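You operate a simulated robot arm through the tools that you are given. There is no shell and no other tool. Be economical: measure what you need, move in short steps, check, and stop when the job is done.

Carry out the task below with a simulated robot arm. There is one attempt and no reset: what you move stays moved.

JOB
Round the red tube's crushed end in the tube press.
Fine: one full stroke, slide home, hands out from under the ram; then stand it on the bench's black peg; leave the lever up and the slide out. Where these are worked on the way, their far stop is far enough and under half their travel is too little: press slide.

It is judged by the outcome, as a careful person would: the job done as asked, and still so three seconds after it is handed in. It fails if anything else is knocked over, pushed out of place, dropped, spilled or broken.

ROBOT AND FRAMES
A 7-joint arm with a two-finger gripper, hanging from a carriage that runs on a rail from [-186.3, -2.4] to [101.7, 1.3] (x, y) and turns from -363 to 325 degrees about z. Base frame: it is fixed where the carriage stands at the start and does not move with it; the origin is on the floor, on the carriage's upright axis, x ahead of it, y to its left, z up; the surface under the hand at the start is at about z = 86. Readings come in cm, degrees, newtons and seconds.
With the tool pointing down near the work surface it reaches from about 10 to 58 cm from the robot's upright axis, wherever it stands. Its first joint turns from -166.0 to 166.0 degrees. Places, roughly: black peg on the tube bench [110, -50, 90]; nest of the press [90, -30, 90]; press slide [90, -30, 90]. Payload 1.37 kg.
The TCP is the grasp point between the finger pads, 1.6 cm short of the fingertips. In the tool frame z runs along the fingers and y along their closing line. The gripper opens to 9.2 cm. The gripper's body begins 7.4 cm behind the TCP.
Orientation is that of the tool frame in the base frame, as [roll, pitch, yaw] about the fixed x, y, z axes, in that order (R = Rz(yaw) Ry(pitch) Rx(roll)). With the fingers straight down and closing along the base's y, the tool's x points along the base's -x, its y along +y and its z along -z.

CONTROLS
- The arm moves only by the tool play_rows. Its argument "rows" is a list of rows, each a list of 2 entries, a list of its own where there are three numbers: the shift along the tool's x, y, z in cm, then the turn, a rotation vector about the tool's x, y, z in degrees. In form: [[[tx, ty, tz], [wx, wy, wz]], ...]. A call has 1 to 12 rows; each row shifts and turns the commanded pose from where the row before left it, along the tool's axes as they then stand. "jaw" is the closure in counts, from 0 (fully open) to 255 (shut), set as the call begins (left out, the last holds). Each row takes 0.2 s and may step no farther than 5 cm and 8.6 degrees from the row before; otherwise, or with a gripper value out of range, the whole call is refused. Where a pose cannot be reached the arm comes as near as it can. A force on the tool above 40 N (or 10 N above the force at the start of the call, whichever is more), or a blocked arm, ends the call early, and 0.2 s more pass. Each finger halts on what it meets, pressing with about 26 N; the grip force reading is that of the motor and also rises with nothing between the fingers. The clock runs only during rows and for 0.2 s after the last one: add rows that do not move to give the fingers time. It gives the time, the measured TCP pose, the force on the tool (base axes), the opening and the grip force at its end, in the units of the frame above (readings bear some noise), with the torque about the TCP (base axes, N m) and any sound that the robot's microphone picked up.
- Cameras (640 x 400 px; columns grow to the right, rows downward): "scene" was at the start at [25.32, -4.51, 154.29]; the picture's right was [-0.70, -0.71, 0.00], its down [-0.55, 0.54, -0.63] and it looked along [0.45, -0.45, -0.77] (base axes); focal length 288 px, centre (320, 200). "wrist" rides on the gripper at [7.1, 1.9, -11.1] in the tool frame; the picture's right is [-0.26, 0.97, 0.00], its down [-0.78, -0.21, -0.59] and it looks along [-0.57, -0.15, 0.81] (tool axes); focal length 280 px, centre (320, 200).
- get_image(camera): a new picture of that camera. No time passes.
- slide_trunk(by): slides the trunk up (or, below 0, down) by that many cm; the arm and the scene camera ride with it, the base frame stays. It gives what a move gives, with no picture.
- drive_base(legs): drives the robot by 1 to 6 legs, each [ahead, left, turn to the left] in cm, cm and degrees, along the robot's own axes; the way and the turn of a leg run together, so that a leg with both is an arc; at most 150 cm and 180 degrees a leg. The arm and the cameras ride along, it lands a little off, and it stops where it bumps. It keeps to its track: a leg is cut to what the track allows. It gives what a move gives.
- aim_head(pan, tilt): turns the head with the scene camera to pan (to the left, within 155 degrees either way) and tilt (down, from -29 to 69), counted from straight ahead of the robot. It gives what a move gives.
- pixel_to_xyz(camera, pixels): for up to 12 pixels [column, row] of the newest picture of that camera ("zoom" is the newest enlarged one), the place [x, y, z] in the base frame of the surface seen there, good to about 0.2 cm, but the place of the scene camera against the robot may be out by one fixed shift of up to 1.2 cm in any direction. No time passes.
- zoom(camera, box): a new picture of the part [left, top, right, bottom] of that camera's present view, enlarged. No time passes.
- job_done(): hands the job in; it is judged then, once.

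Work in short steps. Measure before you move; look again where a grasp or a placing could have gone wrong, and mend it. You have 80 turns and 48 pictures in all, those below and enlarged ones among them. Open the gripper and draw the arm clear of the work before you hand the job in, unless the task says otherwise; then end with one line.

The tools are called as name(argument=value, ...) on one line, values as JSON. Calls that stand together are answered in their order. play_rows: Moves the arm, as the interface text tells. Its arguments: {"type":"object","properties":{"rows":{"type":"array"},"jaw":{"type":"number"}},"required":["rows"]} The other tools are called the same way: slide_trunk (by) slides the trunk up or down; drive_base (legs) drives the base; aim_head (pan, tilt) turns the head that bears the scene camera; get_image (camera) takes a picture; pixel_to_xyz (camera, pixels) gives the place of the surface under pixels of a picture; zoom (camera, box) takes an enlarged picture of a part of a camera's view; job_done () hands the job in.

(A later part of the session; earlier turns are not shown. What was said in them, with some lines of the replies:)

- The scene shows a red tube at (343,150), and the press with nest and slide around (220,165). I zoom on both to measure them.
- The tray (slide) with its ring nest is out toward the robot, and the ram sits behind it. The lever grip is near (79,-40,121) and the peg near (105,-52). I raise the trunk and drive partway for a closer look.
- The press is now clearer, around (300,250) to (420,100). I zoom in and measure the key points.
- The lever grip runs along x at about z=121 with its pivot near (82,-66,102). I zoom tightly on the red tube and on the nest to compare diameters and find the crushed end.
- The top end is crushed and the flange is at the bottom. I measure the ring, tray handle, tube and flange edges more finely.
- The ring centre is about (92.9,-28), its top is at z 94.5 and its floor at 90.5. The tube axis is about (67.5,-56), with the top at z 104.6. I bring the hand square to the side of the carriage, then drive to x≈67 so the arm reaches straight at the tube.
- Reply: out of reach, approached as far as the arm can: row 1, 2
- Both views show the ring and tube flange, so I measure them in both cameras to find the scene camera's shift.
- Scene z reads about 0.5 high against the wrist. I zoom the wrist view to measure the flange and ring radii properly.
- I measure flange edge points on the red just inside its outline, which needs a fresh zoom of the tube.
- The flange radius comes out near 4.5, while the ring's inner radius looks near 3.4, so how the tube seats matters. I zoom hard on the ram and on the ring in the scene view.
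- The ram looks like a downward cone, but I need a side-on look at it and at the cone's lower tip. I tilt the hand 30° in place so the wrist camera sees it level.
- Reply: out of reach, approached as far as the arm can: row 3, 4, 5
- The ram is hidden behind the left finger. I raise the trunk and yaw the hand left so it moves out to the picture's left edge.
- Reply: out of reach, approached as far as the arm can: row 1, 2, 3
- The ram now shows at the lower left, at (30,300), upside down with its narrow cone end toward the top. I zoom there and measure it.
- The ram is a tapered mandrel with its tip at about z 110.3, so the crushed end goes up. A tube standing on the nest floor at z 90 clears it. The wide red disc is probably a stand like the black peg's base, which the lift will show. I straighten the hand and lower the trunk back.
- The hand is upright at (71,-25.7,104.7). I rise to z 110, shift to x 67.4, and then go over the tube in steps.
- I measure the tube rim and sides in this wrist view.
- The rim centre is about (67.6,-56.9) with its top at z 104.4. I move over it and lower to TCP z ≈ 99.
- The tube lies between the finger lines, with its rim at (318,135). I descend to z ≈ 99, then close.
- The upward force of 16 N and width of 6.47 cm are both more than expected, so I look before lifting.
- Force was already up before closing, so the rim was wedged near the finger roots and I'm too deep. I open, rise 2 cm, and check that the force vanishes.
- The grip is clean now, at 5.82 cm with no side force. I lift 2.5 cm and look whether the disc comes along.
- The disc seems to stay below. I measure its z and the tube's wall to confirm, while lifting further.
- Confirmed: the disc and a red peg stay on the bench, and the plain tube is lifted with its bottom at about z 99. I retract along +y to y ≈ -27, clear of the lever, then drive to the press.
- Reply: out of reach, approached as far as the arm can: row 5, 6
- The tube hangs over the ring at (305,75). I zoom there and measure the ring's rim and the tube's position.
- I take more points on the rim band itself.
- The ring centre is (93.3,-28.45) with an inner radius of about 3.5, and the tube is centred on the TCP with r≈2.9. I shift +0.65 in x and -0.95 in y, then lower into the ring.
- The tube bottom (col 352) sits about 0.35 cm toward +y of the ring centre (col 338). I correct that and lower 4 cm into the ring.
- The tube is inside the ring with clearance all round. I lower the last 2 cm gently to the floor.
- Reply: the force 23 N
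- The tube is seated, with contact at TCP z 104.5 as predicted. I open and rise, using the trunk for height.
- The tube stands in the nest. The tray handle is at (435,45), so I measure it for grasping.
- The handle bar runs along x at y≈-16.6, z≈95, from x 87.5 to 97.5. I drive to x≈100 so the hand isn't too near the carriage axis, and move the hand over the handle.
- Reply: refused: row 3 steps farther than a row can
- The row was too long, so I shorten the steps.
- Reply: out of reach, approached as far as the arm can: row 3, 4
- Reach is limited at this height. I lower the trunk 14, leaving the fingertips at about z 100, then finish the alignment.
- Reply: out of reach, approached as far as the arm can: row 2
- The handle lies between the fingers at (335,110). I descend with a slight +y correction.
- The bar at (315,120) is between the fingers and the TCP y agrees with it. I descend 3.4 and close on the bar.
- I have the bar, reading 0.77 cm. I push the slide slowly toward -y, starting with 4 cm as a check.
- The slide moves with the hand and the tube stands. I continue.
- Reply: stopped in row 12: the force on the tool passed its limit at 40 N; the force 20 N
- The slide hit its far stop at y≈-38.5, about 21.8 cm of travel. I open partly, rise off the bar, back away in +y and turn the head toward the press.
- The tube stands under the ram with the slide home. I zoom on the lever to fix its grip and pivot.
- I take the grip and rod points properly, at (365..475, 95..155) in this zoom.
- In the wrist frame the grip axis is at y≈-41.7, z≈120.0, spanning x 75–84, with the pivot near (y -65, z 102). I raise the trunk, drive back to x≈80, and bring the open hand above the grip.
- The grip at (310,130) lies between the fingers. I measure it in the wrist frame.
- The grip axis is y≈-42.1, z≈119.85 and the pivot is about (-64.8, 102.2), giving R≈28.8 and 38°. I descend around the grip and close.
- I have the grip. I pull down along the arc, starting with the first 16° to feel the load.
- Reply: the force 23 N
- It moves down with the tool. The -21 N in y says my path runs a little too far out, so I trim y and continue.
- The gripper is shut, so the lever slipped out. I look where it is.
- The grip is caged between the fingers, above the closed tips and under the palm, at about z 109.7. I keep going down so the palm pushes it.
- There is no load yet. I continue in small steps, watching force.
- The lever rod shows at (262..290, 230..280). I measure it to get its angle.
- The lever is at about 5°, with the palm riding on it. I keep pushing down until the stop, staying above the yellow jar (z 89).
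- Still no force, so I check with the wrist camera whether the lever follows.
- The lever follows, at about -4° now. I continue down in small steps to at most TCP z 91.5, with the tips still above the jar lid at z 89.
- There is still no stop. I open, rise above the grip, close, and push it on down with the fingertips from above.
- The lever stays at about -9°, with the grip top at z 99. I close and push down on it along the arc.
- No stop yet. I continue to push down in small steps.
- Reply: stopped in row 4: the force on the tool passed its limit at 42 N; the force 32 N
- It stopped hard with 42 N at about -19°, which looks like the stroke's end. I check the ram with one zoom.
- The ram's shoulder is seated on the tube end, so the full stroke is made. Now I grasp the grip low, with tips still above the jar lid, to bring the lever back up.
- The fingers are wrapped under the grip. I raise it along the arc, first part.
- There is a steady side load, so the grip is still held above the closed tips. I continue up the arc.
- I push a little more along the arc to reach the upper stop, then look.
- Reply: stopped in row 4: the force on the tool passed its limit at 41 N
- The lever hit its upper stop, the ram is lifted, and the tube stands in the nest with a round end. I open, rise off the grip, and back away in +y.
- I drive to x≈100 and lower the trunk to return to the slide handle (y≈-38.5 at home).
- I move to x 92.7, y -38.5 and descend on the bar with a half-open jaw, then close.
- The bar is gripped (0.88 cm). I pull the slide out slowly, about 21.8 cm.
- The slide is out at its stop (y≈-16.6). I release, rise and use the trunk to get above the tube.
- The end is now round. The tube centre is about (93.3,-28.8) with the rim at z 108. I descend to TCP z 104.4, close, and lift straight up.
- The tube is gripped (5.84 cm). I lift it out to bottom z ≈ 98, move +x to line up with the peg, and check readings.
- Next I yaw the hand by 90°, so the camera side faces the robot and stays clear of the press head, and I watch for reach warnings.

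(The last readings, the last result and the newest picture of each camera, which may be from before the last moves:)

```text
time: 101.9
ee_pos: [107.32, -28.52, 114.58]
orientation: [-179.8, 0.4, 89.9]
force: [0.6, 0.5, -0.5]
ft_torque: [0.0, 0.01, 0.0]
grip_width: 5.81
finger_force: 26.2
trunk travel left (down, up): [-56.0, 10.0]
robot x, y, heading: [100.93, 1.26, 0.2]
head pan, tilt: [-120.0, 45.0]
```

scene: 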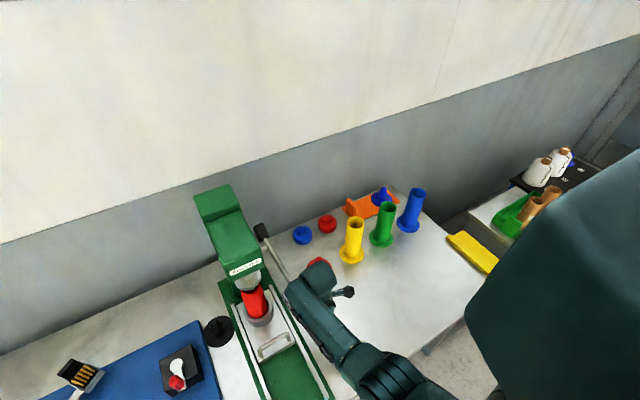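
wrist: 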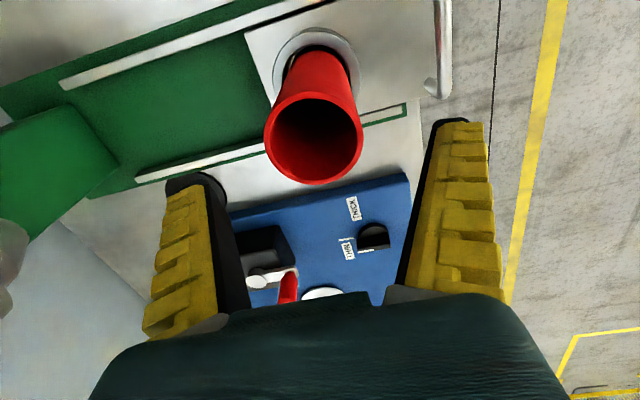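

The hand is turned. I move over the estimated peg position (107.1,-52.5) with the tube bottom still above the peg top.

play_rows(rows=[[[-4, 0, 0], [0, 0, 0]], [[-4, 0, 0], [0, 0, 0]], [[-4, 0, 0], [0, 0, 0]], [[-4, 0, 0], [0, 0, 0]], [[-4, 0, 0], [0, 0, 0]], [[-3.8, -0.2, 0], [0, 0, 0]], [[0, 0, 0], [0, 0, 0]]])

get_image(camera="wrist")

```text
time: 103.5
ee_pos: [107.02, -52.7, 114.78]
orientation: [-179.8, 0.4, 90.1]
force: [0.4, -1.0, 0.7]
ft_torque: [0.02, -0.01, 0.02]
grip_width: 5.83
finger_force: 26.2
trunk travel left (down, up): [-56.0, 10.0]
robot x, y, heading: [101.13, 1.48, 0.1]
head pan, tilt: [-120.0, 45.0]
```

```text
1 pictures are left
```

wrist: 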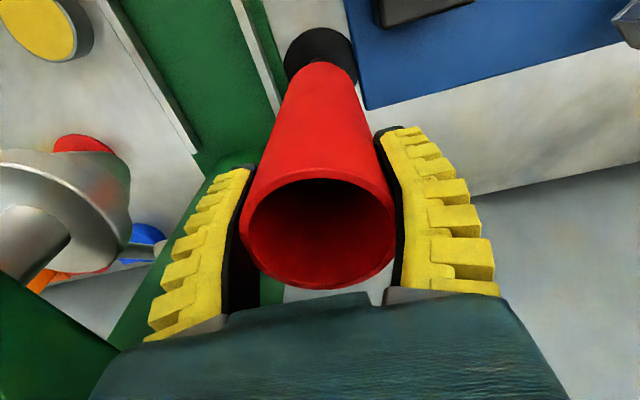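

The black base disc shows around the tube bottom at (284..357, 28..85). I measure its edge to get its centre.

pixel_to_xyz(camera="wrist", pixels=[[320, 31], [305, 33], [293, 43], [287, 55], [286, 66], [288, 76], [335, 34], [345, 42], [353, 54], [355, 66], [354, 76], [320, 55]])

pixel_to_xyz(camera="wrist", pixels=[[320, 66], [310, 75], [320, 75], [330, 75], [300, 75], [342, 80], [320, 100], [290, 100], [350, 100]])

```text
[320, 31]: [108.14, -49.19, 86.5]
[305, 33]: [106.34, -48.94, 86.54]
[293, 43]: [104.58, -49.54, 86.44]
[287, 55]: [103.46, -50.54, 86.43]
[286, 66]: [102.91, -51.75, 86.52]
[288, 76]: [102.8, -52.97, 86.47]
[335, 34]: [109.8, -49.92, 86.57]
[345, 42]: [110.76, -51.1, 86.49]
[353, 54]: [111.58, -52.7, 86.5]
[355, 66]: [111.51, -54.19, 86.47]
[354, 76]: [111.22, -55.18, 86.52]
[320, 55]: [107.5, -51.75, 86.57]
```

```text
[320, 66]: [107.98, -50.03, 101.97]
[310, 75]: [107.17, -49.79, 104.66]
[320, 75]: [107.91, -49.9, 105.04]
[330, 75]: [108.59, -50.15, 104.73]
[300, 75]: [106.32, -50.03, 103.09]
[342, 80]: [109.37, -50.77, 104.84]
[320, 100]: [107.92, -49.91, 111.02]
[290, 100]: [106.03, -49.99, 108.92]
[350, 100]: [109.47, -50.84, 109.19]
```

The disc centre is about (107.1,-53.25) and the tube axis about (107.15,-52.65). I shift -0.55 in y and lower onto the peg, watching force.

play_rows(rows=[[[-0.55, -0.05, 0], [0, 0, 0]], [[0, 0, 2], [0, 0, 0]], [[0, 0, 2], [0, 0, 0]], [[0, 0, 1.5], [0, 0, 0]], [[0, 0, 1.5], [0, 0, 0]], [[0, 0, 1.5], [0, 0, 0]], [[0, 0, 0], [0, 0, 0]]])

```text
time: 105.1
ee_pos: [106.91, -53.2, 106.19]
orientation: [-179.9, 0.5, 90.0]
force: [-0.5, 0.0, -1.0]
ft_torque: [0.01, -0.01, 0.0]
grip_width: 5.82
finger_force: 25.9
trunk travel left (down, up): [-56.0, 10.0]
robot x, y, heading: [100.96, 0.99, -0.0]
head pan, tilt: [-120.0, 45.0]
```

The bottom is at about z 91.4, below the peg's top, with no contact. I lower the rest gently.

play_rows(rows=[[[0, 0, 1.5], [0, 0, 0]], [[0, 0, 1.5], [0, 0, 0]], [[0, 0, 1], [0, 0, 0]], [[0, 0, 0.5], [0, 0, 0]], [[0, 0, 0.3], [0, 0, 0]], [[0, 0, 0.3], [0, 0, 0]], [[0, 0, 0], [0, 0, 0]]])

```text
time: 106.7
ee_pos: [106.96, -52.5, 101.39]
orientation: [-179.8, 0.4, 90.0]
force: [-0.2, 0.1, -0.8]
ft_torque: [0.0, 0.04, 0.01]
grip_width: 5.84
finger_force: 25.7
out of reach, approached as far as the arm can: row 6
trunk travel left (down, up): [-56.0, 10.0]
robot x, y, heading: [100.91, 1.37, 0.1]
head pan, tilt: [-120.0, 45.0]
```

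The arm's downward reach ended just above the base, so I use the trunk for the last few millimetres.

slide_trunk(by=-0.4)

```text
time: 107.2
ee_pos: [106.84, -52.76, 101.27]
orientation: [-179.7, 0.8, 90.0]
force: [-1.8, 3.4, 15.5]
ft_torque: [0.2, 0.01, 0.1]
grip_width: 5.85
finger_force: 26.0
trunk travel left (down, up): [-55.6, 10.4]
robot x, y, heading: [100.91, 1.3, 0.2]
head pan, tilt: [-120.0, 45.0]
```

The tube is seated (15 N upward at the predicted height). I open and raise straight up with the trunk.

play_rows(rows=[[[0, 0, 0], [0, 0, 0]], [[0, 0, 0], [0, 0, 0]], [[0, 0, 0], [0, 0, 0]], [[0, 0, 0], [0, 0, 0]]], jaw=0)

slide_trunk(by=9)

play_rows(rows=[[[0, 0, -2], [0, 0, 0]], [[3, 0, -2], [0, 0, 0]], [[4, 0, 0], [0, 0, 0]], [[4, 0, 0], [0, 0, 0]], [[4, 0, 0], [0, 0, 0]], [[4, 0, 0], [0, 0, 0]], [[0, 0, 0], [0, 0, 0]]])

get_image(camera="scene")

```text
time: 108.2
ee_pos: [106.76, -52.58, 100.98]
orientation: [-179.8, 0.5, 90.0]
force: [0.5, -0.2, -0.2]
ft_torque: [-0.04, 0.01, -0.01]
grip_width: 9.2
finger_force: 0.1
trunk travel left (down, up): [-55.6, 10.4]
robot x, y, heading: [101.06, 0.97, 0.1]
head pan, tilt: [-120.0, 45.0]
```

```text
time: 109.5
ee_pos: [106.78, -52.56, 109.96]
orientation: [-179.8, 0.4, 89.9]
force: [0.9, 0.6, -0.1]
ft_torque: [0.0, 0.0, 0.03]
grip_width: 9.18
finger_force: 0.1
trunk travel left (down, up): [-64.6, 1.4]
robot x, y, heading: [101.4, 1.18, 0.0]
head pan, tilt: [-120.0, 45.0]
```

```text
time: 111.1
ee_pos: [106.87, -33.51, 113.9]
orientation: [-179.8, 0.4, 89.9]
force: [-0.6, 0.6, 0.9]
ft_torque: [0.01, 0.01, -0.01]
grip_width: 9.22
finger_force: 0.0
trunk travel left (down, up): [-64.6, 1.4]
robot x, y, heading: [100.98, 1.11, 0.1]
head pan, tilt: [-120.0, 45.0]
```

```text
0 pictures are left
```

scene: 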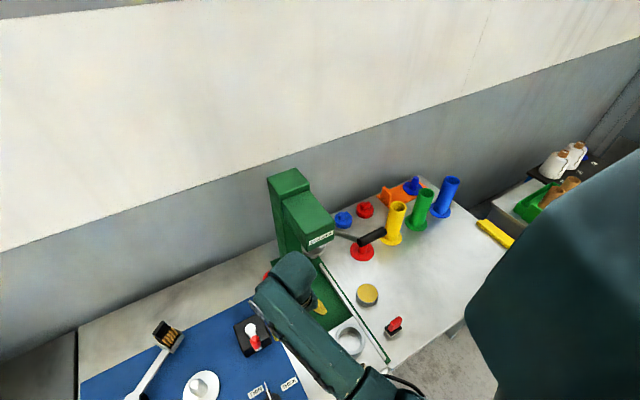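

The lever is up at (370,237) and the slide is out at (350,340). The tube is mostly behind the arm, with red at (266,275), so I measure these.

pixel_to_xyz(camera="scene", pixels=[[266, 275], [265, 278], [268, 272], [370, 237], [378, 232], [350, 330], [352, 343], [346, 238], [340, 345]])

```text
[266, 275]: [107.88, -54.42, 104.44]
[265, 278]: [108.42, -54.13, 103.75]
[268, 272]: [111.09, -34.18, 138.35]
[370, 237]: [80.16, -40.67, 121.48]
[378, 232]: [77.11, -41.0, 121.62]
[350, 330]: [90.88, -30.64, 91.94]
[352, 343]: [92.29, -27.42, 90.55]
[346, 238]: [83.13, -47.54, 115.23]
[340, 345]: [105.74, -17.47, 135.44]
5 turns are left
```

The tube rim reads z≈104.4 over the peg, so it stands upright. The lever grip is back at its start height (121.5), the nest is back out at y≈-28, and the arm is clear with the gripper open, so I hand in.

job_done()

```text
The job is handed in.
```

The red tube's crushed end is rounded with one full press stroke and the tube stands on the black peg. The lever is up, the slide is out, and I saw nothing else moved; in the last picture the arm hid most of the tube, so its standing rests on height readings of its rim.
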